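You operate a simulated robot arm through the tools that you are given. There is no shell and no other tool.

Carry out the task below with a simulated robot arm. There is one attempt and no reset: what you move stays moved.

## Task
Set the stones on the grout tiles as the pattern card says and press them in.

Only the result counts: the job must be done as asked and must still hold three seconds after the hand-in. Knocking over, shifting, dropping, spilling or breaking anything else fails it.

## Robot
A 7-joint arm with a two-finger parallel gripper, fixed in place. Base frame: the origin is on the floor under the middle of its stand, x ahead of it, y to its left, z up; the work surface is at about z = 0.8. Units: m, degrees, N and s.
It reaches about 0.91 m from its shoulder. Its first joint turns from -166.0 to 166.0 degrees. Payload 3.43 kg.
Tool frame: the origin (TCP) lies between the finger pads and is the grasp point; the fingertips stand 0.03 m ahead of it; z points along the fingers, y is the line along which they close. The gripper opens to 0.094 m. The fingers are 0.028 m wide and 0.01 m thick; the gripper's body (0.05 by 0.096 m) begins 0.055 m behind the TCP.
Orientation is that of the tool frame in the base frame, as a unit quaternion [w, x, y, z]. With the fingers straight down and closing along the base's y, the tool's x points along the base's -x, its y along +y and its z along -z.

## Interface
- The arm moves only by the tool play_rows. Its argument "targets" is a list of rows, each an object of numbers (a shift or turn left out is 0, a gripper value left out holds the last): "dx", "dy", "dz": the shift along the tool's x, y, z in units of 50 mm (1.0 is 50 mm); "ax", "ay", "az": the turn, a rotation vector about the tool's x, y, z in units of 4 degrees (1.0 is 4 degrees). In form: [{"dx": .., "dy": .., "dz": .., "ax": .., "ay": .., "az": ..}, ...]. A call has 1 to 20 rows; each row shifts and turns the commanded pose from where the row before left it, along the tool's axes as they then stand. "hand" is the closure, from 0 (fully open) to 1 (shut), set as the call begins (left out, the last holds). A call with a number of a shift or a turn outside -1 to 1 is refused whole. A row lasts 0.2 s, in which the tool goes at most 0.05 m and 8.6 degrees; a call with a longer step from one row to the next is refused whole, and so is a gripper value outside its range. A pose out of reach is approached as far as the arm can. The call stops where the force on the tool passes 40 N (or 10 N more than at its start, if that is more) or the arm is blocked; 0.2 s more then pass. Each finger travels about 0.045 m/s and halts on what it meets, pressing with about 24 N; the grip force reading is that of the motor and also rises with nothing between the fingers. The clock runs only during rows and for 0.2 s after the last one: add rows that do not move to give the fingers time. The reply holds the time, the measured pose of the TCP, the force on the tool along the base axes, the opening and the grip force, in the units named above and with some noise, with the torque about the TCP (base axes, N m) and any sound that the robot's microphone picked up.
- Cameras (640 x 400 px; columns grow to the right, rows downward): "scene" is fixed at [0.4011, -0.6495, 1.3711]; the picture's right is [0.63, -0.78, 0.00], its down [-0.57, -0.45, -0.69] and it looks along [0.54, 0.43, -0.73] (base axes); focal length 329 px, centre (320, 200). "wrist" rides on the gripper at [0.076, 0.014, -0.102] in the tool frame; the picture's right is [-0.18, 0.98, 0.00], its down [-0.75, -0.14, -0.64] and it looks along [-0.63, -0.12, 0.77] (tool axes); focal length 243 px, centre (320, 200).
- snapshot(camera): a new picture of that camera. No time passes.
- move_column(by): slides the trunk up (or, below 0, down) by that many m; the arm rides with it, the base frame stays. It gives what a move gives, with no picture.
- locate(camera, pixels): there is no depth. For up to 12 entries [column, row, z] of the newest picture of that camera ("zoom" is the newest enlarged one), the place [x, y] in the base frame at which the ray of that pixel passes the height z, good to about 0.002 m. No time passes.
- zoom(camera, box): a new picture of the part [left, top, right, bottom] of that camera's present view, enlarged. No time passes.
- sign_off(): hands the job in; it is judged then, once.

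Leave the gripper open and the arm clear of the work at the hand-in unless told otherwise.

The tools are called after ">>>" by a JSON object that holds its "name" and its "arguments". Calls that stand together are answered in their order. play_rows: Moves the arm, as the interface text tells. Its arguments: {"type":"object","properties":{"targets":{"type":"array","items":{"type":"object","properties":{"dx":{"type":"number"},"dy":{"type":"number"},"dz":{"type":"number"},"ax":{"type":"number"},"ay":{"type":"number"},"az":{"type":"number"}}}},"hand":{"type":"number"}},"required":["targets"]} The other tools are called the same way: move_column (by) moves the trunk up or down; snapshot (camera) takes a picture; locate (camera, pixels) gives the place at which the rays of pixels pass given heights; zoom (camera, box) takes an enlarged picture of a part of a camera's view; sign_off () hands the job in.

At the start:

```text
time_s: 0.0
position: [0.5941, -0.2772, 1.0633]
tool_rot: [0.0, 0.0, 1.0, 0.0]
contact_force: [-1.1, -0.4, 0.3]
torque: [0.03, 0.0, 0.02]
gripper_width: 0.094
grip_force: 0.0
trunk travel left (down, up): [-0.35, 0.26]
```

scene: 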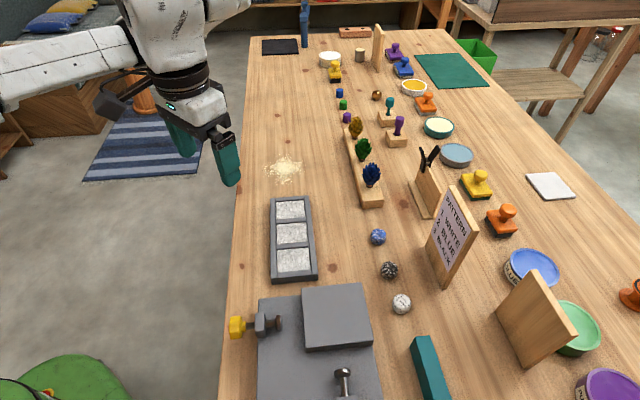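
wrist: 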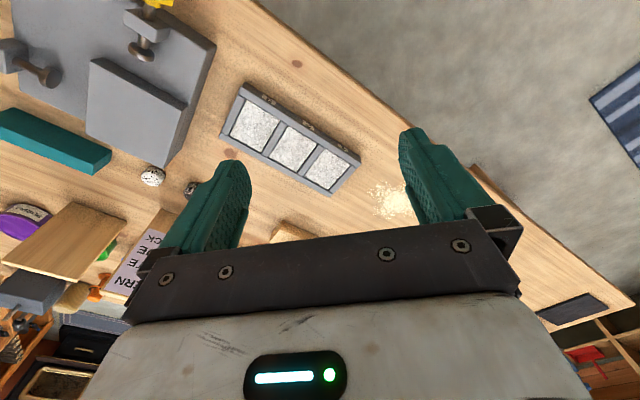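

I see a frame with three grout tiles at about (292,235), three stones (blue at (378,236), black at (389,270), white at (401,304)) and a pattern card at (455,235). I'll enlarge the card, the tiles and the stones first.

>>> {"name": "zoom", "arguments": {"camera": "scene", "box": [415, 175, 495, 295]}}

>>> {"name": "zoom", "arguments": {"camera": "scene", "box": [250, 180, 430, 320]}}

>>> {"name": "zoom", "arguments": {"camera": "wrist", "box": [200, 70, 380, 200]}}

```text
3.33 times, centred on (455, 235) of scene
```

zoom: 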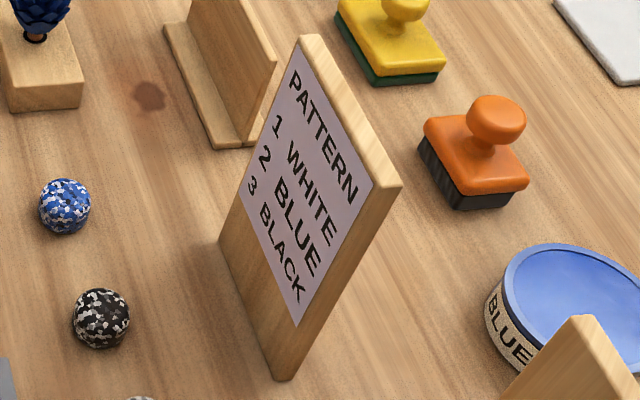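

```text
2.86 times, centred on (340, 250) of scene
```

zoom: 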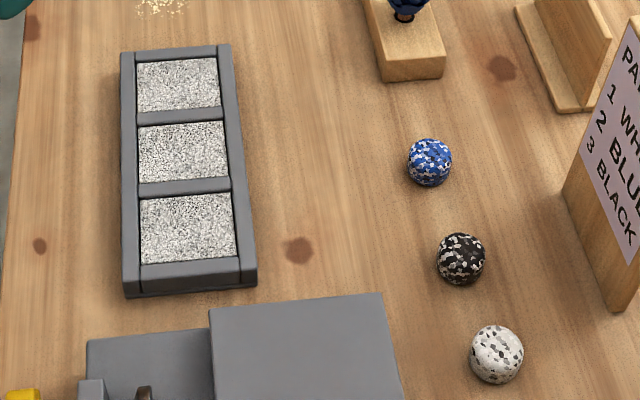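

```text
3.08 times, centred on (290, 135) of wrist
```

zoom: 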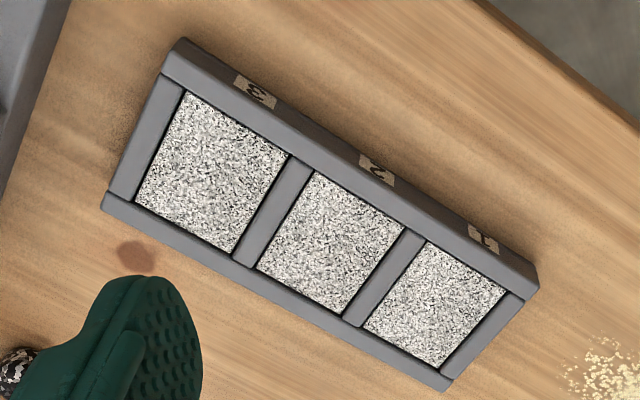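

The card reads 1 WHITE, 2 BLUE, 3 BLACK. The frame has number labels on the side towards the robot; I'll zoom on these to make sure which is which.

>>> {"name": "zoom", "arguments": {"camera": "wrist", "box": [255, 85, 315, 125]}}

>>> {"name": "zoom", "arguments": {"camera": "wrist", "box": [295, 105, 365, 150]}}

>>> {"name": "zoom", "arguments": {"camera": "scene", "box": [360, 220, 420, 325]}}

>>> {"name": "zoom", "arguments": {"camera": "scene", "box": [230, 270, 470, 400]}}

```text
10.00 times, centred on (285, 105) of wrist
```

zoom: 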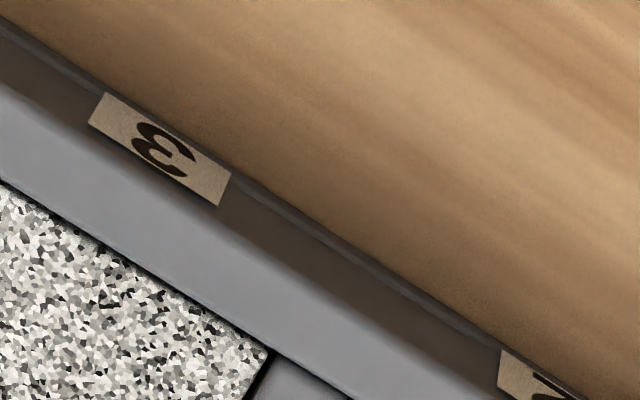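

```text
8.89 times, centred on (330, 128) of wrist
```

zoom: 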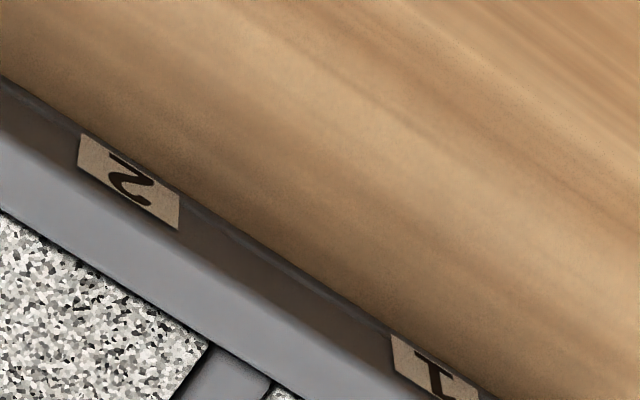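

```text
3.81 times, centred on (390, 272) of scene
```

zoom: 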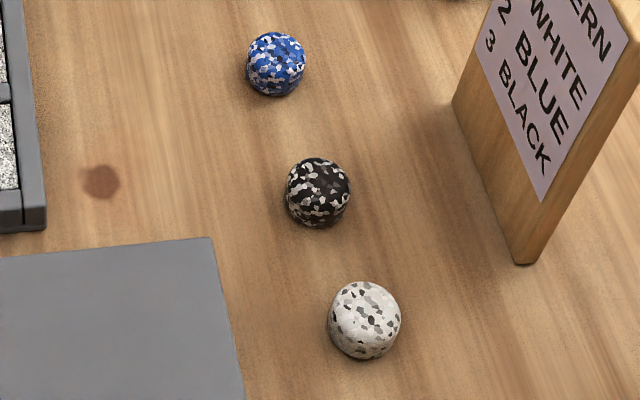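

```text
2.67 times, centred on (350, 335) of scene
```

zoom: 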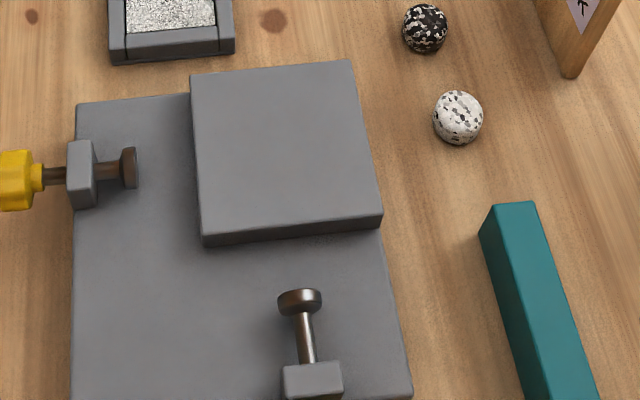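

The labels read 3, 2, 1 from the clamp's side to the sand's side, so tile 1 is the far one at scene (290,209), tile 2 at (292,232), tile 3 at (293,260). Next I'll compute base-frame places for tiles, frame corners and stones.

>>> {"name": "locate", "arguments": {"camera": "scene", "pixels": [[290.3, 209.4, 0.82], [292, 232.5, 0.82], [293.5, 260.2, 0.82], [270, 198.6, 0.82], [308.5, 195.8, 0.82], [318, 275, 0.82], [271.4, 278.7, 0.82], [378.2, 236.7, 0.812], [389, 270.3, 0.812], [402, 303.9, 0.812], [271.4, 283.5, 0.8], [318, 280.0, 0.8]]}}

>>> {"name": "snapshot", "arguments": {"camera": "wrist"}}

```text
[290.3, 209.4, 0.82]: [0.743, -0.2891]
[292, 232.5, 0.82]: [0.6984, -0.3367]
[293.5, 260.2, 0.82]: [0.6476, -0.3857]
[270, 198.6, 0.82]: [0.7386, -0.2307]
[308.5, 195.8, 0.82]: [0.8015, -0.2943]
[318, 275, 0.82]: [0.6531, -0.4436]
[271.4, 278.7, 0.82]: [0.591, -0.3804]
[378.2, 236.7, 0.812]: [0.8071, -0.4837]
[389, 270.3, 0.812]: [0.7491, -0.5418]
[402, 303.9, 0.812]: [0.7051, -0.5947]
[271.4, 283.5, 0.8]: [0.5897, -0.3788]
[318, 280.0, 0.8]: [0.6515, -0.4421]
```

```text
taken
```

wrist: 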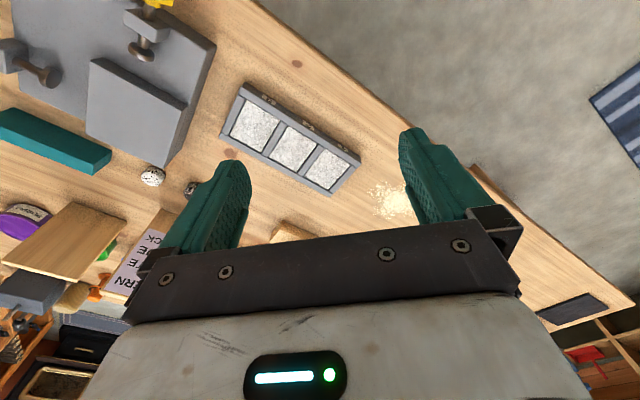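

The frame lies diagonally in the base frame (its long way along about (0.7, 0.71)). I'll enlarge the frame further, and then measure the cells and card precisely.

>>> {"name": "zoom", "arguments": {"camera": "scene", "box": [236, 186, 348, 256]}}

>>> {"name": "zoom", "arguments": {"camera": "scene", "box": [236, 220, 348, 290]}}

>>> {"name": "locate", "arguments": {"camera": "scene", "pixels": [[425, 247.9, 0.8], [443.9, 289, 0.8], [450.5, 186.4, 0.92], [479, 230.5, 0.92], [450.5, 186.4, 0.9], [479, 230.5, 0.9], [303, 290, 0.84], [361, 283, 0.84], [373, 342, 0.84], [306, 352, 0.84], [410, 338, 0.84], [430, 336, 0.84]]}}

```text
5.71 times, centred on (292, 221) of scene
```

zoom: 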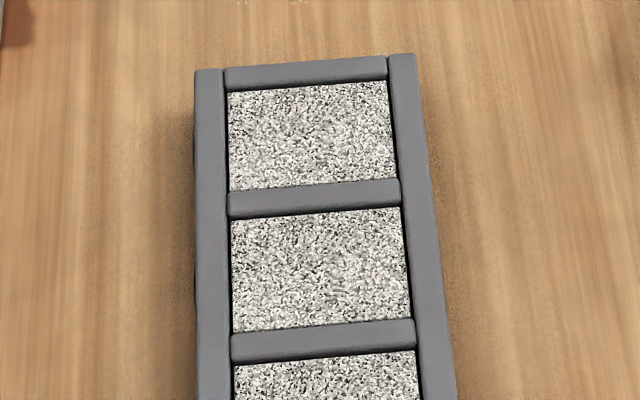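

```text
5.71 times, centred on (292, 255) of scene
```

zoom: 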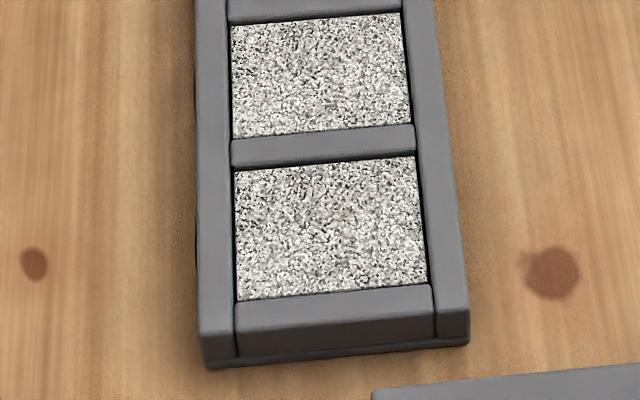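

```text
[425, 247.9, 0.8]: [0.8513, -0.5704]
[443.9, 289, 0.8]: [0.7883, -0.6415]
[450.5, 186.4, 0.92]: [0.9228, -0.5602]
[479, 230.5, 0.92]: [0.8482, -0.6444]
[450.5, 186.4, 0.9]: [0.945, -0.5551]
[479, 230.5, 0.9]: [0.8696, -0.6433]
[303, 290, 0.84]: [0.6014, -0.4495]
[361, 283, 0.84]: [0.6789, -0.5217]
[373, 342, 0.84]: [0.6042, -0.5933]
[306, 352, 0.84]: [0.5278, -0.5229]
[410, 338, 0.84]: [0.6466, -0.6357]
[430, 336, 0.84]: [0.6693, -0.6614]
```

The rim of the frame stands roughly 16 mm above the bench, the card is about 0.18 m tall and stands some 9 cm beyond the stones' line. I'll turn the hand by -45.3° so that the fingers close across the frame (and towards/away from the card), staying at this height, then look.

>>> {"name": "play_rows", "arguments": {"targets": [{"az": -1}, {"az": -1}, {"az": -1}, {"az": -1}, {"az": -1}, {"az": -1}, {"az": -1}, {"az": -1}, {"az": -1}, {"az": -1}, {"az": -1}, {"az": -0.325}, {}], "hand": 0}}

>>> {"name": "snapshot", "arguments": {"camera": "wrist"}}

>>> {"name": "locate", "arguments": {"camera": "scene", "pixels": [[276.4, 224.2, 0.815], [306, 222.4, 0.815], [307.9, 241.7, 0.815], [276.8, 243.75, 0.815], [277.3, 249.1, 0.815], [308.6, 247.5, 0.815], [310.8, 269.8, 0.815], [277.5, 272.4, 0.815], [275.9, 202.1, 0.815], [303.7, 200.5, 0.815], [305.1, 217.2, 0.815], [276.2, 219.3, 0.815]]}}

```text
time_s: 2.8
position: [0.5947, -0.2764, 1.0632]
tool_rot: [-0.001, -0.386, 0.922, 0.0]
contact_force: [-0.3, -0.5, -0.3]
torque: [0.01, -0.02, -0.02]
gripper_width: 0.0938
grip_force: 0.1
trunk travel left (down, up): [-0.35, 0.26]
```

```text
taken
```

wrist: 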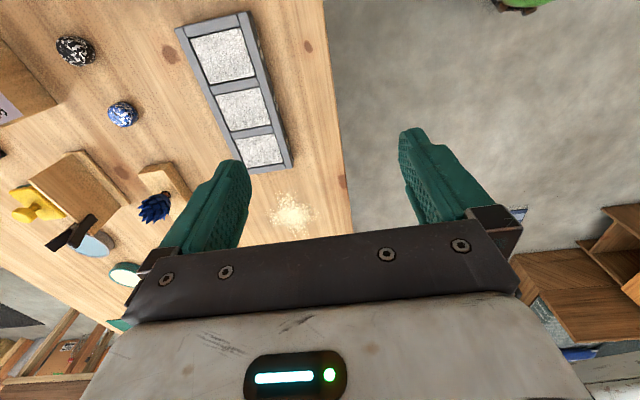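

```text
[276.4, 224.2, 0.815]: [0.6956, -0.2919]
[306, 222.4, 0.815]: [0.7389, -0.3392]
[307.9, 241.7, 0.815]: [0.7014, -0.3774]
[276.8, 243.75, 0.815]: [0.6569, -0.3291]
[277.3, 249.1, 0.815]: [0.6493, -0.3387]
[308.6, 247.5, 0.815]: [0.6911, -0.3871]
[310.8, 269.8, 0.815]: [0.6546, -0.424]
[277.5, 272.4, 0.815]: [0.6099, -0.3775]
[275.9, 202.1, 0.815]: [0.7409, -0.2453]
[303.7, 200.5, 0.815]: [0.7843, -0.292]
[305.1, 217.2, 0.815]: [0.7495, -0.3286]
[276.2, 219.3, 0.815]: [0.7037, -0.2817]
```

The hand turned to 45.4°. In the wrist picture: tiles at (224,54) [3], (245,109) [2], (262,151) [1]; stones black (75,51), blue (122,113). I'll cross-check these with the scene camera's places to get heights.

>>> {"name": "locate", "arguments": {"camera": "wrist", "pixels": [[224, 54, 0.815], [245, 109, 0.815], [262.5, 150.5, 0.815], [224, 54, 0.805], [245, 109, 0.805], [262.5, 150.5, 0.805], [75, 51, 0.812], [122.5, 113.5, 0.812], [75, 51, 0.82], [122.5, 113.5, 0.82]]}}

>>> {"name": "zoom", "arguments": {"camera": "wrist", "box": [40, 20, 168, 140]}}

>>> {"name": "zoom", "arguments": {"camera": "wrist", "box": [160, 0, 310, 190]}}

```text
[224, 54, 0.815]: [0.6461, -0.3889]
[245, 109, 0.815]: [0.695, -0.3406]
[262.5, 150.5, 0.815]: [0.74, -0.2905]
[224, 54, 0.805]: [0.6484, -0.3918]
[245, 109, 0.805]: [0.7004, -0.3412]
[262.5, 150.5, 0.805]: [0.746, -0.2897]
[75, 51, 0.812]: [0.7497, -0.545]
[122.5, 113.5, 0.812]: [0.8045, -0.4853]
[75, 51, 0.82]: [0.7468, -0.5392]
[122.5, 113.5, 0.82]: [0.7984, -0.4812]
```

```text
3.33 times, centred on (104, 80) of wrist
```

zoom: 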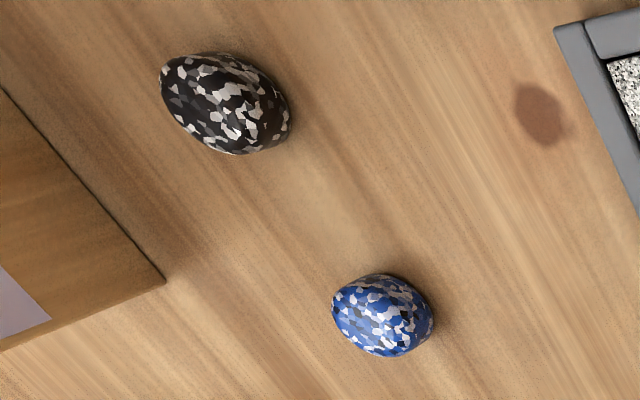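

```text
2.11 times, centred on (235, 95) of wrist
```

zoom: 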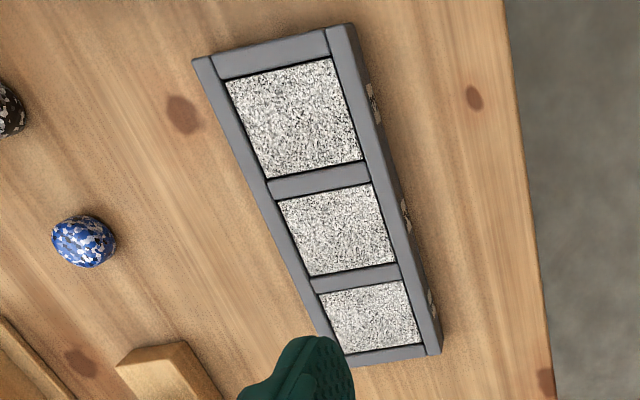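

Both cameras agree: blue about (0.806,-0.484), black about (0.749,-0.543), centres near z 0.812. Now I move at the same height to above the white stone (0.705,-0.595), staying above everything, and look down.

>>> {"name": "play_rows", "arguments": {"targets": [{"dx": 0.372, "dy": -0.756}, {"dx": 0.372, "dy": -0.756}, {"dx": 0.372, "dy": -0.756}, {"dx": 0.372, "dy": -0.756}, {"dx": 0.372, "dy": -0.756}, {"dx": 0.372, "dy": -0.756}, {"dx": 0.372, "dy": -0.756}, {"dx": 0.372, "dy": -0.756}, {}, {}]}}

>>> {"name": "snapshot", "arguments": {"camera": "wrist"}}

>>> {"name": "snapshot", "arguments": {"camera": "scene"}}

```text
time_s: 5.0
position: [0.6987, -0.5937, 1.0716]
tool_rot: [0.005, -0.376, 0.926, -0.013]
contact_force: [-0.1, -0.5, -0.5]
torque: [0.0, 0.0, 0.02]
gripper_width: 0.0942
grip_force: 0.0
out of reach, approached as far as the arm can: row 8
trunk travel left (down, up): [-0.35, 0.26]
```

```text
taken
```

wrist: 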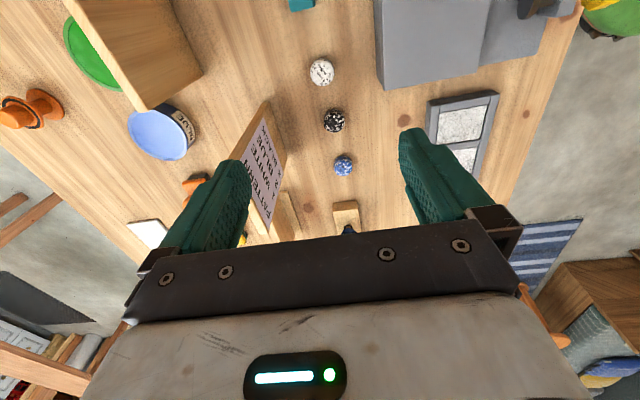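

```text
taken
```

scene: 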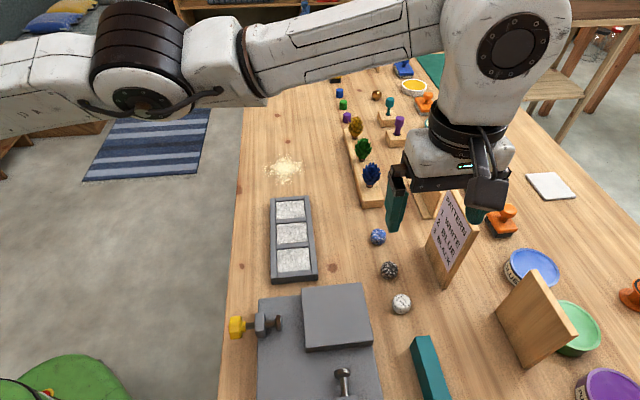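

The arm reports this pose as just out of reach (it ended at (0.699,-0.594,1.072)). The wrist seems to sit lower than the shoulder, so a higher hand relative to the shoulder (i.e. lowering the trunk) may help. I'll test by rising 0.1 m here to see whether the pose becomes reachable.

>>> {"name": "play_rows", "arguments": {"targets": [{"dz": -0.7}, {"dz": -0.7}, {"dz": -0.6}, {}, {}]}}

```text
time_s: 6.2
position: [0.6996, -0.5977, 1.1586]
tool_rot: [0.014, -0.374, 0.927, -0.04]
contact_force: [0.5, 0.2, -0.5]
torque: [0.01, -0.02, 0.01]
gripper_width: 0.0941
grip_force: 0.0
out of reach, approached as far as the arm can: row 1
trunk travel left (down, up): [-0.35, 0.26]
```

Higher is worse (the hand now tilts 4.9° outward); so the best relative height is lower. I'll go down 0.15 m to z≈1.01 (fingertips 0.98, the card and vise stay well aside) and check.

>>> {"name": "play_rows", "arguments": {"targets": [{"dz": 0.6}, {"dz": 0.6}, {"dz": 0.6}, {"dz": 0.6}, {"dz": 0.6}, {}, {}]}}

```text
time_s: 7.8
position: [0.707, -0.6072, 1.0093]
tool_rot: [0.013, -0.375, 0.926, -0.039]
contact_force: [0.0, 0.6, 0.1]
torque: [0.0, 0.0, 0.02]
gripper_width: 0.0942
grip_force: 0.1
trunk travel left (down, up): [-0.35, 0.26]
```

At z 1.009 it is reachable, with the tilt left over from the clamped pose. I'll straighten the hand, shift to (0.705,-0.595) and go down to about z 0.96, and check reach again.

>>> {"name": "play_rows", "arguments": {"targets": [{"ax": -0.6, "ay": -0.04, "az": -0.17, "dx": -0.07, "dy": 0.1}, {"ax": -0.575, "ay": -0.04, "az": -0.16, "dx": -0.07, "dy": 0.1}, {"dz": 0.5}, {"dz": 0.5}, {}, {}]}}

>>> {"name": "snapshot", "arguments": {"camera": "wrist"}}

```text
time_s: 9.2
position: [0.7062, -0.5947, 0.9588]
tool_rot: [0.001, -0.386, 0.923, 0.001]
contact_force: [0.0, 0.9, 0.1]
torque: [0.01, -0.03, 0.03]
gripper_width: 0.094
grip_force: 0.0
trunk travel left (down, up): [-0.35, 0.26]
```

```text
taken
```

wrist: 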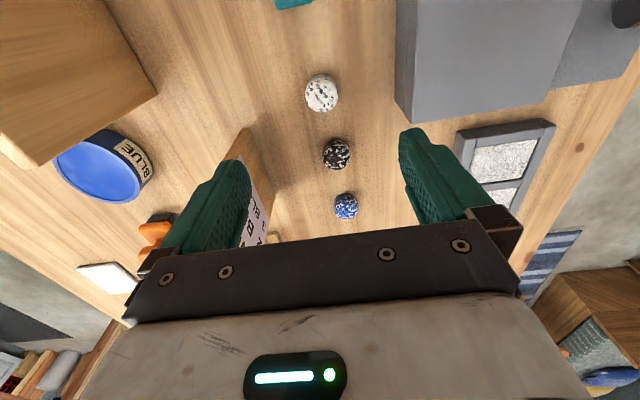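

Now the hand stands vertical at (0.706,-0.595,0.959), in reach. White stone appears at wrist (321,93), black (336,154), blue (346,206). I'll zoom and locate them.

>>> {"name": "zoom", "arguments": {"camera": "wrist", "box": [270, 60, 400, 240]}}

>>> {"name": "locate", "arguments": {"camera": "wrist", "pixels": [[321.5, 93, 0.8], [321.5, 93, 0.812], [336, 154, 0.812], [346, 206, 0.812], [304.5, 93, 0.812], [339, 93, 0.812], [410, 120, 0.84], [549, 99, 0.84], [488, 0, 0.84], [396, 0, 0.84], [399, 84, 0.84], [549, 75, 0.84]]}}

```text
2.22 times, centred on (335, 150) of wrist
```

zoom: 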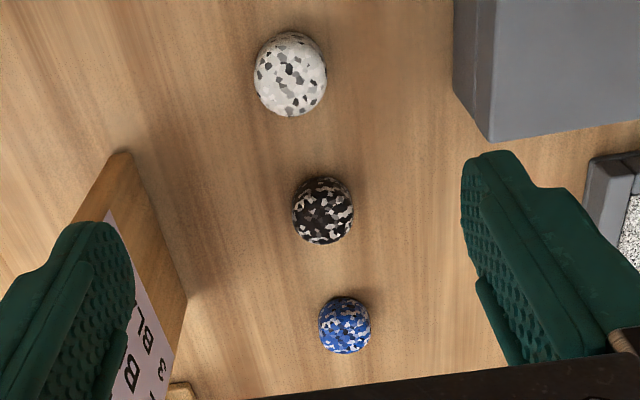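

```text
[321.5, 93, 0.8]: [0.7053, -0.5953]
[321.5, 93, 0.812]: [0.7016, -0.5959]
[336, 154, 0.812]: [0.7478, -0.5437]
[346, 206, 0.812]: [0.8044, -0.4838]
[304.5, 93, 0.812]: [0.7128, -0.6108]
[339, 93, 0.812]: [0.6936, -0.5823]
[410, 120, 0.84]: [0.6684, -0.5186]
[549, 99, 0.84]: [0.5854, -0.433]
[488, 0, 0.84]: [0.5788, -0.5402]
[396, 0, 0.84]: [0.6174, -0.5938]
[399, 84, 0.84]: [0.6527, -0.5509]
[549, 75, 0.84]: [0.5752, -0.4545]
```

White is at about (0.704,-0.5955), diameter about 34 mm, some 20 mm tall. The vise block's top is at about z 0.86 and its edge some 7 cm from the stone, so I narrow the fingers to about 60 mm and descend to z≈0.88 first.

>>> {"name": "play_rows", "arguments": {"targets": [{}, {"dx": 0.04}, {"dz": 0.4}, {"dz": 0.4}, {"dz": 0.4}, {"dz": 0.38}, {}, {}], "hand": 0.36}}

>>> {"name": "snapshot", "arguments": {"camera": "wrist"}}

>>> {"name": "snapshot", "arguments": {"camera": "scene"}}

```text
time_s: 11.0
position: [0.7039, -0.5951, 0.8802]
tool_rot: [0.001, -0.386, 0.922, -0.001]
contact_force: [-0.6, -0.2, -0.4]
torque: [-0.06, -0.04, 0.0]
gripper_width: 0.0601
grip_force: 0.2
trunk travel left (down, up): [-0.35, 0.26]
```

```text
taken
```

wrist: 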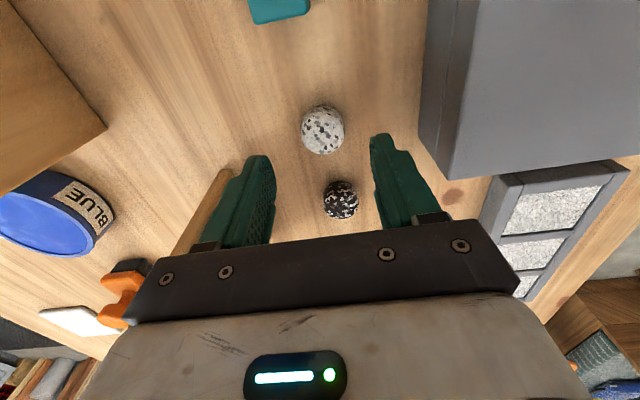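

```text
taken
```

scene: 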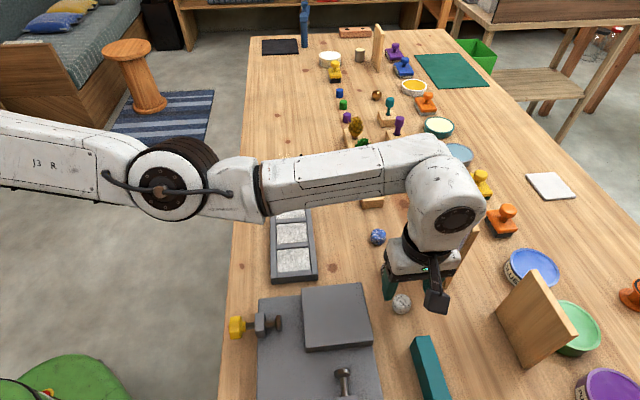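

White stone now at wrist (322,131), between the fingers. I'll check its place from this closer view before descending.

>>> {"name": "zoom", "arguments": {"camera": "wrist", "box": [240, 90, 420, 250]}}

>>> {"name": "locate", "arguments": {"camera": "wrist", "pixels": [[322, 131, 0.81], [301, 131, 0.81], [344, 131, 0.81], [322, 106, 0.81], [322, 154, 0.805], [341, 201, 0.81]]}}

```text
2.50 times, centred on (330, 170) of wrist
```

zoom: 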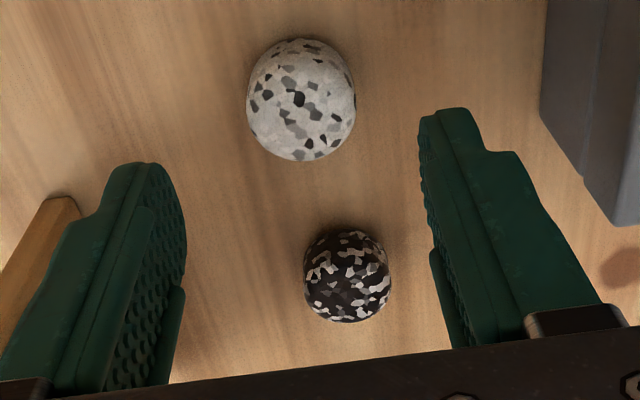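

```text
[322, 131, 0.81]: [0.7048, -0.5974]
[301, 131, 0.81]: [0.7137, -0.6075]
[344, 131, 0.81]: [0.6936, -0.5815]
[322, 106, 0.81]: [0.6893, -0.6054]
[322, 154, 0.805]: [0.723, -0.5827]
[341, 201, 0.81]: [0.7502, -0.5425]
```

The stone's centre (~(0.704,-0.596)) is right below the TCP. I descend 44 mm so that the fingertips come to about z 0.806.

>>> {"name": "play_rows", "arguments": {"targets": [{"dz": 0.3}, {"dz": 0.3}, {"dz": 0.28}, {}, {}]}}

>>> {"name": "snapshot", "arguments": {"camera": "wrist"}}

>>> {"name": "zoom", "arguments": {"camera": "scene", "box": [350, 240, 450, 320]}}

```text
time_s: 12.2
position: [0.7042, -0.5969, 0.8358]
tool_rot: [0.001, -0.386, 0.923, 0.001]
contact_force: [0.8, 0.6, 1.1]
torque: [0.01, 0.01, 0.02]
gripper_width: 0.0603
grip_force: 0.0
trunk travel left (down, up): [-0.35, 0.26]
```

```text
taken
```

wrist: 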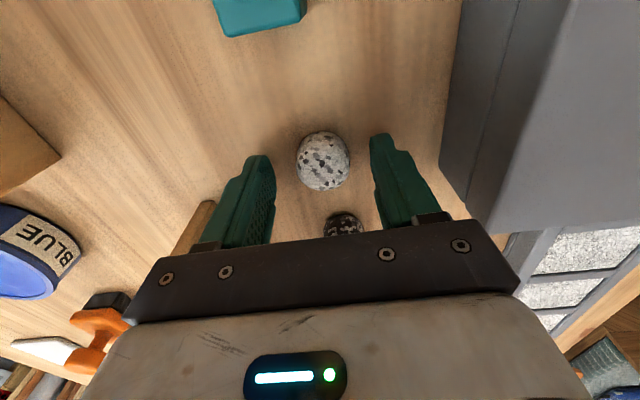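

```text
5.00 times, centred on (400, 280) of scene
```

zoom: 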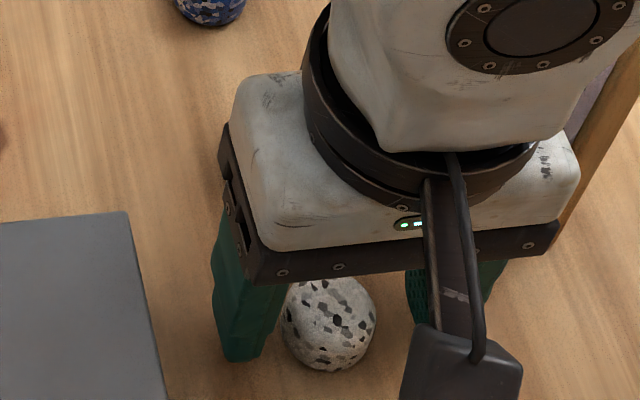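

The fingers straddle the white stone (centre at (323,160)). Closing now, with resting rows.

>>> {"name": "play_rows", "arguments": {"targets": [{}, {}, {}, {}, {}], "hand": 1}}

>>> {"name": "snapshot", "arguments": {"camera": "wrist"}}

```text
time_s: 13.4
position: [0.7044, -0.5957, 0.8368]
tool_rot: [0.0, -0.386, 0.923, 0.0]
contact_force: [0.7, 0.4, 0.7]
torque: [0.02, -0.08, 0.01]
gripper_width: 0.0302
grip_force: 23.6
trunk travel left (down, up): [-0.35, 0.26]
```

```text
taken
```

wrist: 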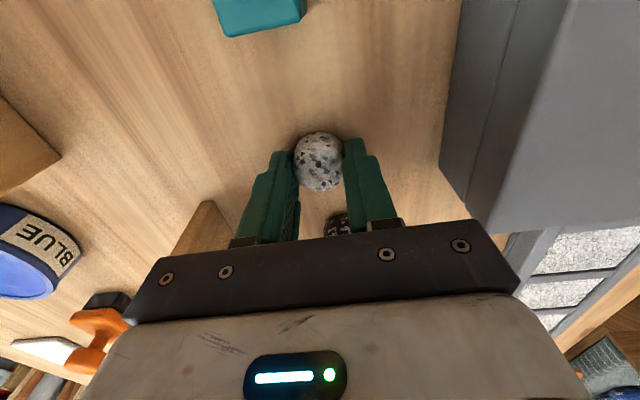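

The white stone is gripped (30 mm, 23.6 N). I lift it straight up by 0.12 m and check with a picture.

>>> {"name": "play_rows", "arguments": {"targets": [{"dz": -0.2}, {"dz": -0.4}, {"dz": -0.6}, {"dz": -0.6}, {"dz": -0.6}, {}, {}]}}

>>> {"name": "snapshot", "arguments": {"camera": "wrist"}}

>>> {"name": "locate", "arguments": {"camera": "scene", "pixels": [[360, 207, 0.8], [382, 207, 0.8], [371, 168, 0.9], [346, 128, 0.82], [362, 145, 0.9]]}}

```text
time_s: 15.0
position: [0.7043, -0.5954, 0.9558]
tool_rot: [0.0, -0.386, 0.922, 0.0]
contact_force: [0.3, 0.1, 0.2]
torque: [0.0, -0.01, 0.03]
gripper_width: 0.0305
grip_force: 24.1
trunk travel left (down, up): [-0.35, 0.26]
```

```text
taken
```

wrist: 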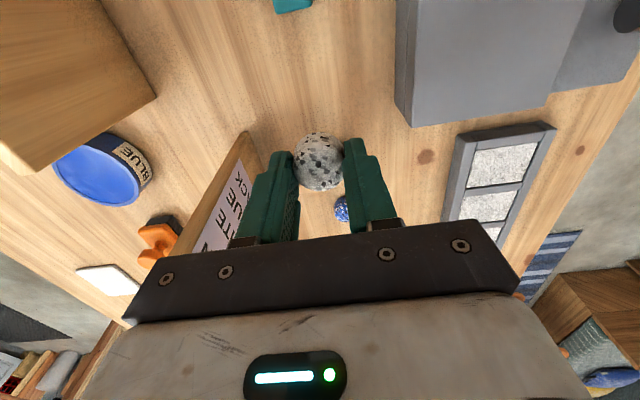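

```text
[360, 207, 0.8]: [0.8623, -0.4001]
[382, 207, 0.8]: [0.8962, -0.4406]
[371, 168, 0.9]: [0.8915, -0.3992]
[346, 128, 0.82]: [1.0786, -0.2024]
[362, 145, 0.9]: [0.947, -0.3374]
```

Lifted cleanly. Now I carry it at z≈0.956 to above tile 1, (0.7446,-0.2869): the flower rack stays 16 cm away, nothing else reaches that height on the way.

>>> {"name": "play_rows", "arguments": {"targets": [{"dx": -0.31, "dy": 0.235}, {"dx": -0.62, "dy": 0.47}, {"dx": -0.62, "dy": 0.47}, {"dx": -0.62, "dy": 0.47}, {"dx": -0.62, "dy": 0.47}, {"dx": -0.62, "dy": 0.47}, {"dx": -0.62, "dy": 0.47}, {"dx": -0.62, "dy": 0.47}, {"dx": -0.31, "dy": 0.235}, {}, {}]}}

>>> {"name": "snapshot", "arguments": {"camera": "wrist"}}

>>> {"name": "snapshot", "arguments": {"camera": "scene"}}

```text
time_s: 17.4
position: [0.7118, -0.5479, 0.9569]
tool_rot: [0.0, -0.387, 0.922, 0.0]
contact_force: [0.0, -0.8, -0.5]
torque: [0.0, 0.01, 0.01]
gripper_width: 0.0305
grip_force: 23.6
out of reach, approached as far as the arm can: row 2, 3, 4, 5, 6, 7, 8
trunk travel left (down, up): [-0.35, 0.26]
```

```text
taken
```

wrist: 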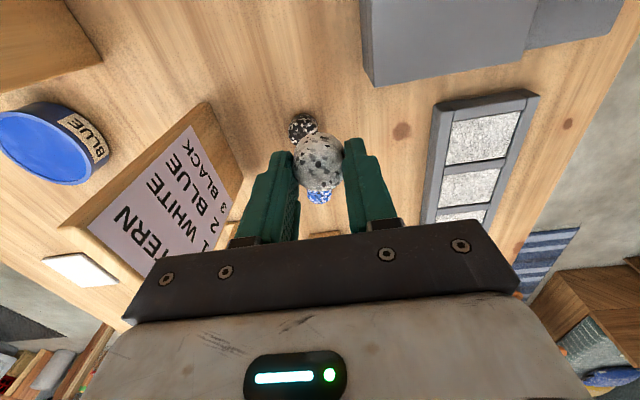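

```text
taken
```

scene: 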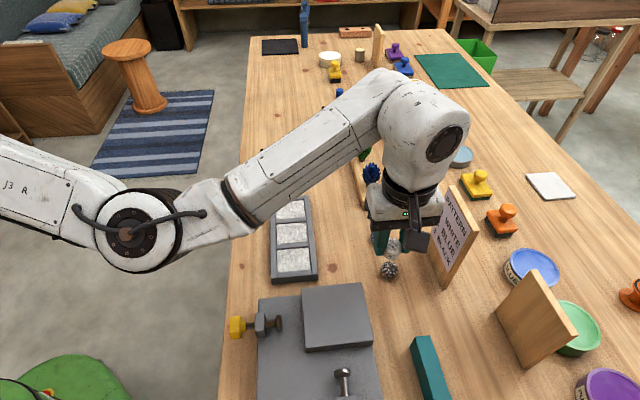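

The arm made only 5 cm of the way: rows of 39 mm were flagged as out of reach while the small last row was not – near the stretched-out posture big inward steps seem too much. I'll try small steps (12 mm) along the same direction.

>>> {"name": "play_rows", "arguments": {"targets": [{"dx": -0.2, "dy": 0.15}, {"dx": -0.2, "dy": 0.15}, {"dx": -0.2, "dy": 0.15}, {"dx": -0.2, "dy": 0.15}, {}]}}

```text
time_s: 18.6
position: [0.7177, -0.4984, 0.9564]
tool_rot: [0.001, -0.385, 0.923, 0.0]
contact_force: [0.3, -0.2, -0.6]
torque: [0.01, -0.01, -0.01]
gripper_width: 0.0302
grip_force: 24.3
trunk travel left (down, up): [-0.35, 0.26]
```

Small steps work: now at (0.718,-0.498). I carry on towards tile 1 with 18 mm steps.

>>> {"name": "play_rows", "arguments": {"targets": [{"dx": -0.2825, "dy": 0.2155}, {"dx": -0.2825, "dy": 0.2155}, {"dx": -0.2825, "dy": 0.2155}, {"dx": -0.2825, "dy": 0.2155}, {"dx": -0.2825, "dy": 0.2155}, {"dx": -0.2825, "dy": 0.2155}, {"dx": -0.2825, "dy": 0.2155}, {"dx": -0.2825, "dy": 0.2155}, {"dx": -0.2825, "dy": 0.2155}, {"dx": -0.2825, "dy": 0.2155}, {"dx": -0.2825, "dy": 0.2155}, {"dx": -0.2825, "dy": 0.2155}, {}, {}]}}

>>> {"name": "snapshot", "arguments": {"camera": "wrist"}}

>>> {"name": "snapshot", "arguments": {"camera": "scene"}}

```text
time_s: 21.6
position: [0.7445, -0.2862, 0.9557]
tool_rot: [-0.001, -0.385, 0.923, 0.0]
contact_force: [-0.4, -0.2, -0.2]
torque: [-0.03, 0.02, 0.01]
gripper_width: 0.0304
grip_force: 24.2
trunk travel left (down, up): [-0.35, 0.26]
```

```text
taken
```

wrist: 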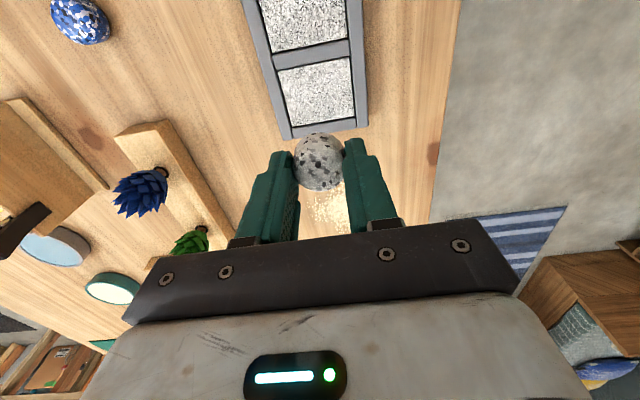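

```text
taken
```

scene: 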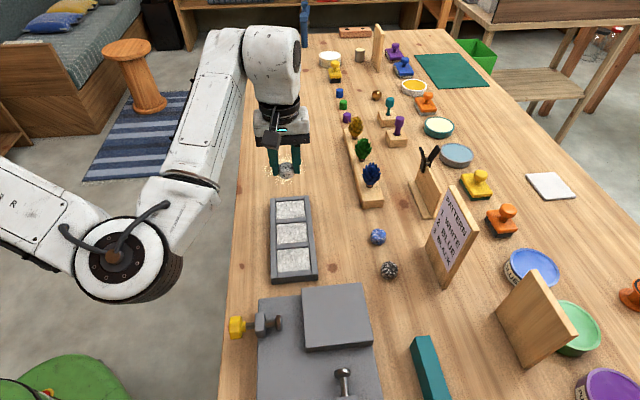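

The hand is at (0.7445,-0.2862) with the white stone still held. Before lowering I check where the bench edge lies relative to the bent elbow at scene (120,255), and the tile 1 and 2 corners in the wrist view: tile 2 visible at (316,92), tile 3 at (300,20).

>>> {"name": "locate", "arguments": {"camera": "scene", "pixels": [[230, 270, 0.8], [240, 140, 0.8], [224, 360, 0.8], [290.3, 209.4, 0.815]]}}

>>> {"name": "zoom", "arguments": {"camera": "wrist", "box": [220, 0, 400, 200]}}

```text
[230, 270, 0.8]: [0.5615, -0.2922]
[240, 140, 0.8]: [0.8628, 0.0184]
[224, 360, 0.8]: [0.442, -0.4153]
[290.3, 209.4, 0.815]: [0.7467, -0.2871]
```

```text
2.00 times, centred on (310, 100) of wrist
```

zoom: 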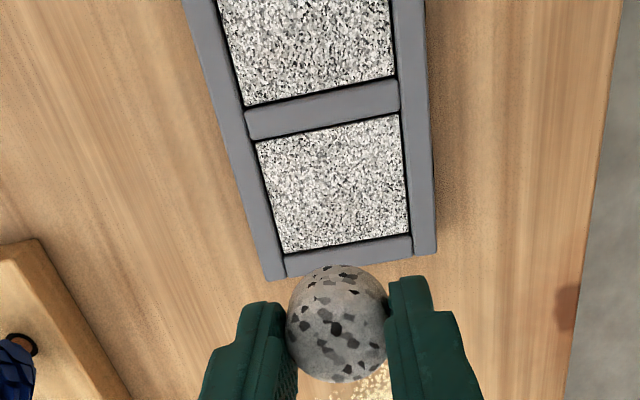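

Tile 1 is the end tile near the sand, at zoom (335,185), just under the held stone. I locate its four corners from this enlarged wrist view.

>>> {"name": "locate", "arguments": {"camera": "zoom", "pixels": [[256, 142, 0.815], [399, 113, 0.815], [411, 233, 0.815], [283, 252, 0.815], [243, 105, 0.815], [396, 75, 0.815], [256, 142, 0.81], [399, 113, 0.81], [411, 233, 0.81], [283, 252, 0.81]]}}

```text
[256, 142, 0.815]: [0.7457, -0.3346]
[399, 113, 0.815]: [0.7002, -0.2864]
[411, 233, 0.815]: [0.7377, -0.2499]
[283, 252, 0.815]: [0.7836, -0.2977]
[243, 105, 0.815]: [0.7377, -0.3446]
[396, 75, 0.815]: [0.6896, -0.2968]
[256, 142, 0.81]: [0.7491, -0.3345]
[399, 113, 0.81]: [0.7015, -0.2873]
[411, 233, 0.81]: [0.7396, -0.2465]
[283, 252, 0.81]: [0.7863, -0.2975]
```

Combining both cameras, tile 1's centre is about (0.7418,-0.2908) with its surface near z 0.82. I shift there and go down to z≈0.876, which leaves about 2 cm under the stone.

>>> {"name": "play_rows", "arguments": {"targets": [{"dx": 0.1, "dy": -0.03}, {"dz": 0.2}, {"dz": 0.2}, {"dz": 0.2}, {"dz": 0.2}, {"dz": 0.2}, {"dz": 0.2}, {"dz": 0.2}, {"dz": 0.2}, {}, {}]}}

>>> {"name": "snapshot", "arguments": {"camera": "wrist"}}

>>> {"name": "snapshot", "arguments": {"camera": "scene"}}

>>> {"name": "zoom", "arguments": {"camera": "scene", "box": [240, 140, 340, 240]}}

```text
time_s: 24.0
position: [0.7411, -0.2918, 0.8753]
tool_rot: [0.0, -0.386, 0.923, 0.0]
contact_force: [-0.4, 0.4, 0.0]
torque: [0.02, 0.05, -0.01]
gripper_width: 0.0305
grip_force: 23.8
trunk travel left (down, up): [-0.35, 0.26]
```

```text
taken
```

wrist: 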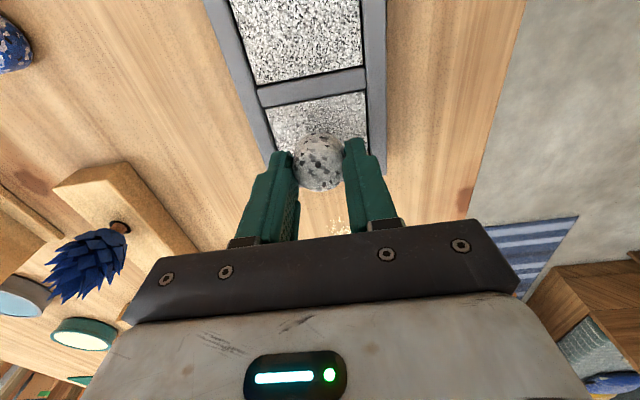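

```text
taken
```

scene: 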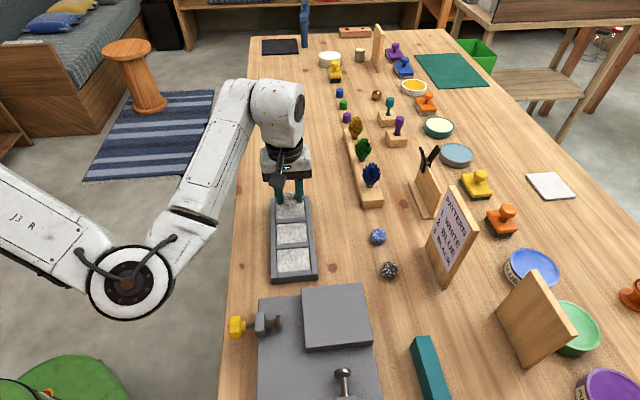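

```text
4.00 times, centred on (290, 190) of scene
```

zoom: 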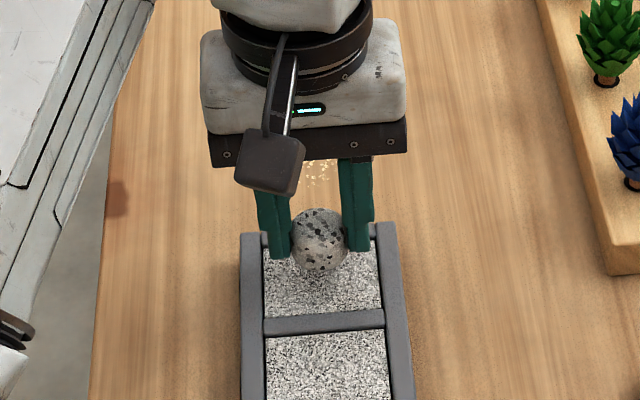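

The stone is centred over tile 1 between the side rims. I lower another 14 mm in small steps and read the force.

>>> {"name": "play_rows", "arguments": {"targets": [{"dz": 0.1}, {"dz": 0.1}, {"dz": 0.08}, {}]}}

>>> {"name": "snapshot", "arguments": {"camera": "wrist"}}

>>> {"name": "zoom", "arguments": {"camera": "scene", "box": [250, 170, 330, 240]}}

```text
time_s: 25.0
position: [0.743, -0.2912, 0.8619]
tool_rot: [0.0, -0.386, 0.922, 0.0]
contact_force: [-0.3, 0.5, -0.3]
torque: [0.01, -0.01, 0.01]
gripper_width: 0.0306
grip_force: 24.0
trunk travel left (down, up): [-0.35, 0.26]
```

```text
taken
```

wrist: 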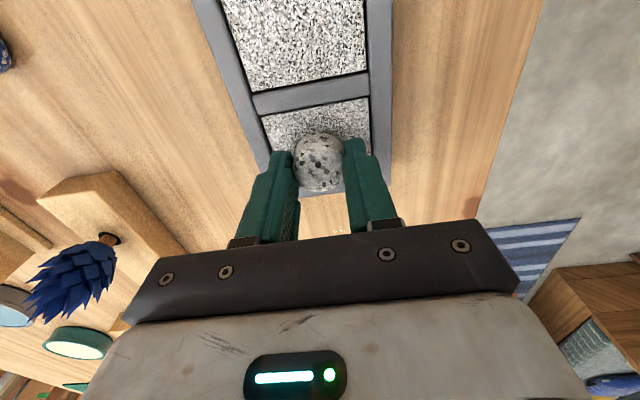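

```text
5.71 times, centred on (290, 205) of scene
```

zoom: 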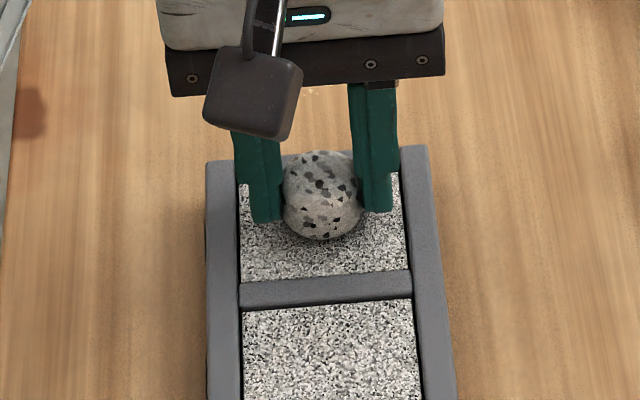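

No contact yet at z 0.862. I zoom the wrist view to check centring along the frame before touching down.

>>> {"name": "zoom", "arguments": {"camera": "wrist", "box": [230, 60, 410, 220]}}

```text
2.50 times, centred on (320, 140) of wrist
```

zoom: 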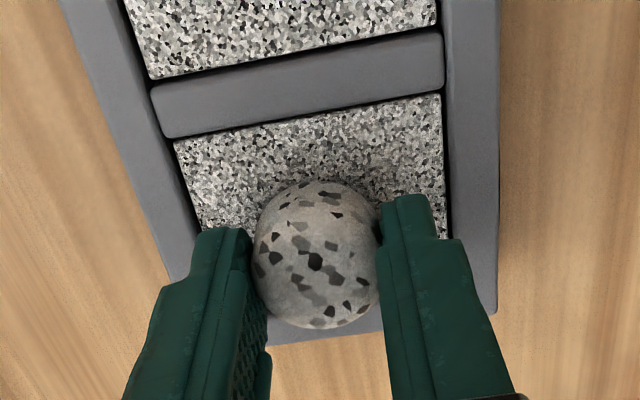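

Cell corners now at zoom (174,140) and (441,94), the frame's outer end edge at about (320,341). Locating them.

>>> {"name": "locate", "arguments": {"camera": "zoom", "pixels": [[174, 140, 0.82], [441, 94, 0.82], [150, 85, 0.82], [445, 30, 0.82], [300, 343, 0.82], [350, 338, 0.82], [318, 254, 0.82], [174, 140, 0.815], [441, 94, 0.815]]}}

```text
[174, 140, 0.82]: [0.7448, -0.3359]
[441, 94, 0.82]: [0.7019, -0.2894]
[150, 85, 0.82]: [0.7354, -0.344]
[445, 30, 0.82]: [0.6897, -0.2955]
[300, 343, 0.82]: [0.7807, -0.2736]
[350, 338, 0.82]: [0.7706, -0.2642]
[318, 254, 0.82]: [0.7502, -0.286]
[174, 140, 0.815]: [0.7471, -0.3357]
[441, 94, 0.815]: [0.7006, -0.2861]
```

Tile 1's centre is within about 2 mm of the TCP; I nudge 2.5 mm back along the frame and lower 6 mm more in 2 mm steps, looking for contact.

>>> {"name": "play_rows", "arguments": {"targets": [{"dx": 0.05}, {"dz": 0.04}, {"dz": 0.04}, {"dz": 0.04}, {}]}}

>>> {"name": "zoom", "arguments": {"camera": "scene", "box": [250, 170, 330, 240]}}

```text
time_s: 26.2
position: [0.7401, -0.2935, 0.8552]
tool_rot: [0.0, -0.385, 0.923, 0.0]
contact_force: [0.6, 0.0, 0.0]
torque: [0.0, -0.03, -0.02]
gripper_width: 0.0305
grip_force: 23.8
trunk travel left (down, up): [-0.35, 0.26]
```

```text
5.71 times, centred on (290, 205) of scene
```

zoom: 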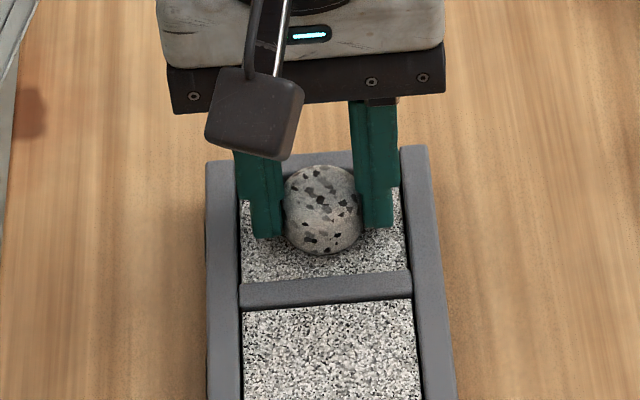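

Still no contact (0 N) at z 0.855. I go on in 1.5 mm steps.

>>> {"name": "play_rows", "arguments": {"targets": [{"dz": 0.03}, {"dz": 0.03}, {}]}}

```text
time_s: 27.0
position: [0.7397, -0.2935, 0.8518]
tool_rot: [0.0, -0.385, 0.923, 0.0]
contact_force: [-0.5, 0.1, 0.1]
torque: [0.03, 0.03, 0.0]
gripper_width: 0.0308
grip_force: 24.4
trunk travel left (down, up): [-0.35, 0.26]
```

No contact yet. I correct 1.5 mm back and go further down in 1.5 mm steps.

>>> {"name": "play_rows", "arguments": {"targets": [{"dx": -0.03, "dy": -0.02}, {"dz": 0.03}, {"dz": 0.03}, {}]}}

>>> {"name": "zoom", "arguments": {"camera": "scene", "box": [250, 170, 330, 240]}}

```text
time_s: 28.0
position: [0.7422, -0.293, 0.8513]
tool_rot: [0.001, -0.385, 0.923, -0.002]
contact_force: [-0.4, 0.2, 10.7]
torque: [0.01, 0.03, -0.01]
gripper_width: 0.0307
grip_force: 24.2
trunk travel left (down, up): [-0.35, 0.26]
```

```text
5.71 times, centred on (290, 205) of scene
```

zoom: 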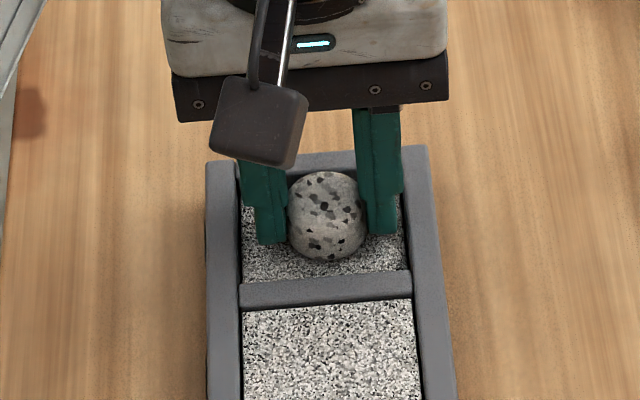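

Contact: 10.7 N at z 0.8513, the stone stands on tile 1, centred to 1–2 mm. I ease off 1.5 mm, then open only to 40 mm so the fingers stay inside the cell.

>>> {"name": "play_rows", "arguments": {"targets": [{"dz": -0.03}, {}]}}

>>> {"name": "play_rows", "arguments": {"targets": [{}, {}, {}], "hand": 0.574}}

>>> {"name": "play_rows", "arguments": {"targets": [{"dz": -0.1}, {"dz": -0.2}, {"dz": -0.3}, {"dz": -0.3}, {}]}}

>>> {"name": "zoom", "arguments": {"camera": "scene", "box": [250, 170, 330, 240]}}

>>> {"name": "snapshot", "arguments": {"camera": "wrist"}}

```text
time_s: 28.6
position: [0.7412, -0.2943, 0.8504]
tool_rot: [0.001, -0.386, 0.922, 0.0]
contact_force: [1.7, -0.3, 3.7]
torque: [-0.02, -0.09, -0.01]
gripper_width: 0.0307
grip_force: 24.1
trunk travel left (down, up): [-0.35, 0.26]
```

```text
time_s: 29.4
position: [0.7415, -0.2925, 0.8512]
tool_rot: [0.0, -0.386, 0.922, 0.0]
contact_force: [0.3, 0.1, 0.1]
torque: [-0.01, -0.02, 0.01]
gripper_width: 0.0399
grip_force: 0.0
trunk travel left (down, up): [-0.35, 0.26]
```

```text
time_s: 30.6
position: [0.7424, -0.2921, 0.8971]
tool_rot: [0.0, -0.385, 0.923, 0.0]
contact_force: [0.2, 0.1, -0.2]
torque: [0.01, 0.01, 0.02]
gripper_width: 0.0398
grip_force: 0.1
trunk travel left (down, up): [-0.35, 0.26]
```

```text
5.71 times, centred on (290, 205) of scene
```

zoom: 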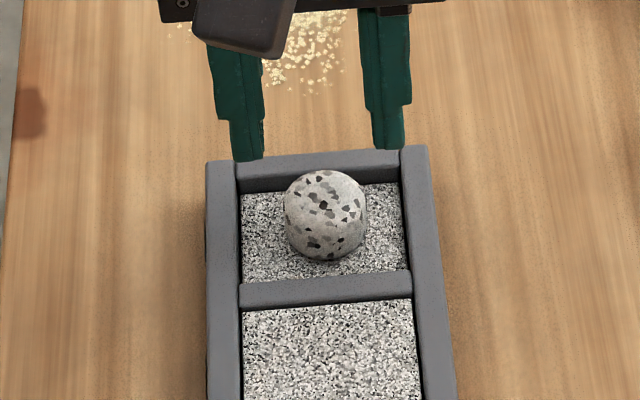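

```text
taken
```

wrist: 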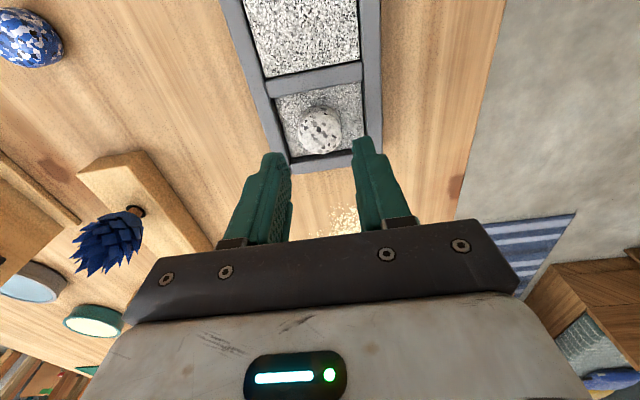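

The white stone stands upright, centred on tile 1. Now pressing: I close the fingers above it and come down on its top.

>>> {"name": "play_rows", "arguments": {"targets": [{}, {}, {}, {}], "hand": 1}}

>>> {"name": "play_rows", "arguments": {"targets": [{"dz": 0.15}, {"dz": 0.15}, {"dz": 0.1}, {"dz": 0.06}, {"dz": 0.06}, {}]}}

>>> {"name": "zoom", "arguments": {"camera": "scene", "box": [250, 170, 330, 240]}}

```text
time_s: 31.6
position: [0.7419, -0.2921, 0.8973]
tool_rot: [0.001, -0.385, 0.923, -0.001]
contact_force: [0.6, 0.1, -0.7]
torque: [-0.02, 0.04, 0.0]
gripper_width: 0.0
grip_force: 23.8
trunk travel left (down, up): [-0.35, 0.26]
```

```text
time_s: 33.0
position: [0.7413, -0.2939, 0.8713]
tool_rot: [0.0, -0.385, 0.923, -0.001]
contact_force: [-0.3, 0.3, -0.3]
torque: [-0.03, 0.01, 0.01]
gripper_width: 0.0
grip_force: 23.5
trunk travel left (down, up): [-0.35, 0.26]
```

```text
5.71 times, centred on (290, 205) of scene
```

zoom: 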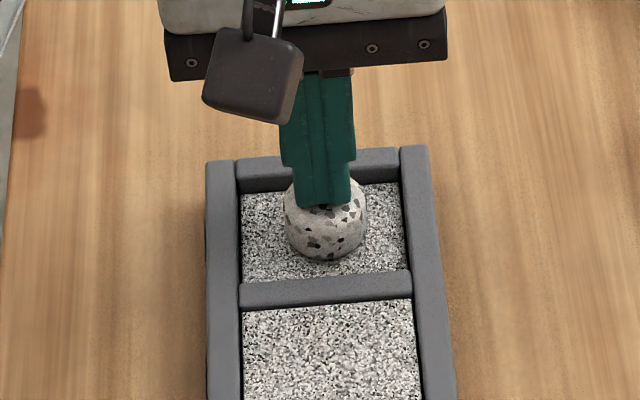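

The closed fingertips are just above the stone's middle (z 0.871, no force). I press down in 1.5 mm steps and watch the force.

>>> {"name": "play_rows", "arguments": {"targets": [{"dz": 0.03}, {"dz": 0.03}, {"dz": 0.03}, {"dz": 0.03}, {}]}}

```text
time_s: 34.2
position: [0.7416, -0.2937, 0.867]
tool_rot: [0.002, -0.385, 0.923, -0.002]
contact_force: [0.5, 3.2, 36.1]
torque: [0.1, 0.0, 0.06]
gripper_width: 0.0
grip_force: 24.2
trunk travel left (down, up): [-0.35, 0.26]
```

36 N vertical at z 0.867. I look at the result before deciding whether it has gone in.

>>> {"name": "zoom", "arguments": {"camera": "scene", "box": [250, 170, 330, 240]}}

>>> {"name": "play_rows", "arguments": {"targets": [{}, {}]}}

```text
5.71 times, centred on (290, 205) of scene
```

zoom: 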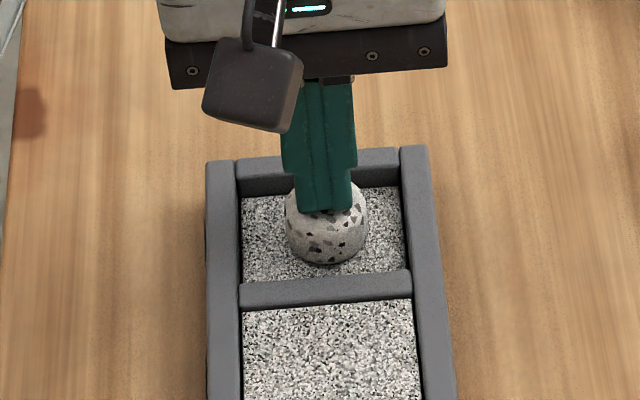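

```text
time_s: 34.8
position: [0.741, -0.2942, 0.8664]
tool_rot: [0.002, -0.385, 0.923, -0.002]
contact_force: [3.9, 1.9, 42.1]
torque: [0.03, -0.1, 0.02]
gripper_width: 0.0
grip_force: 24.3
trunk travel left (down, up): [-0.35, 0.26]
```

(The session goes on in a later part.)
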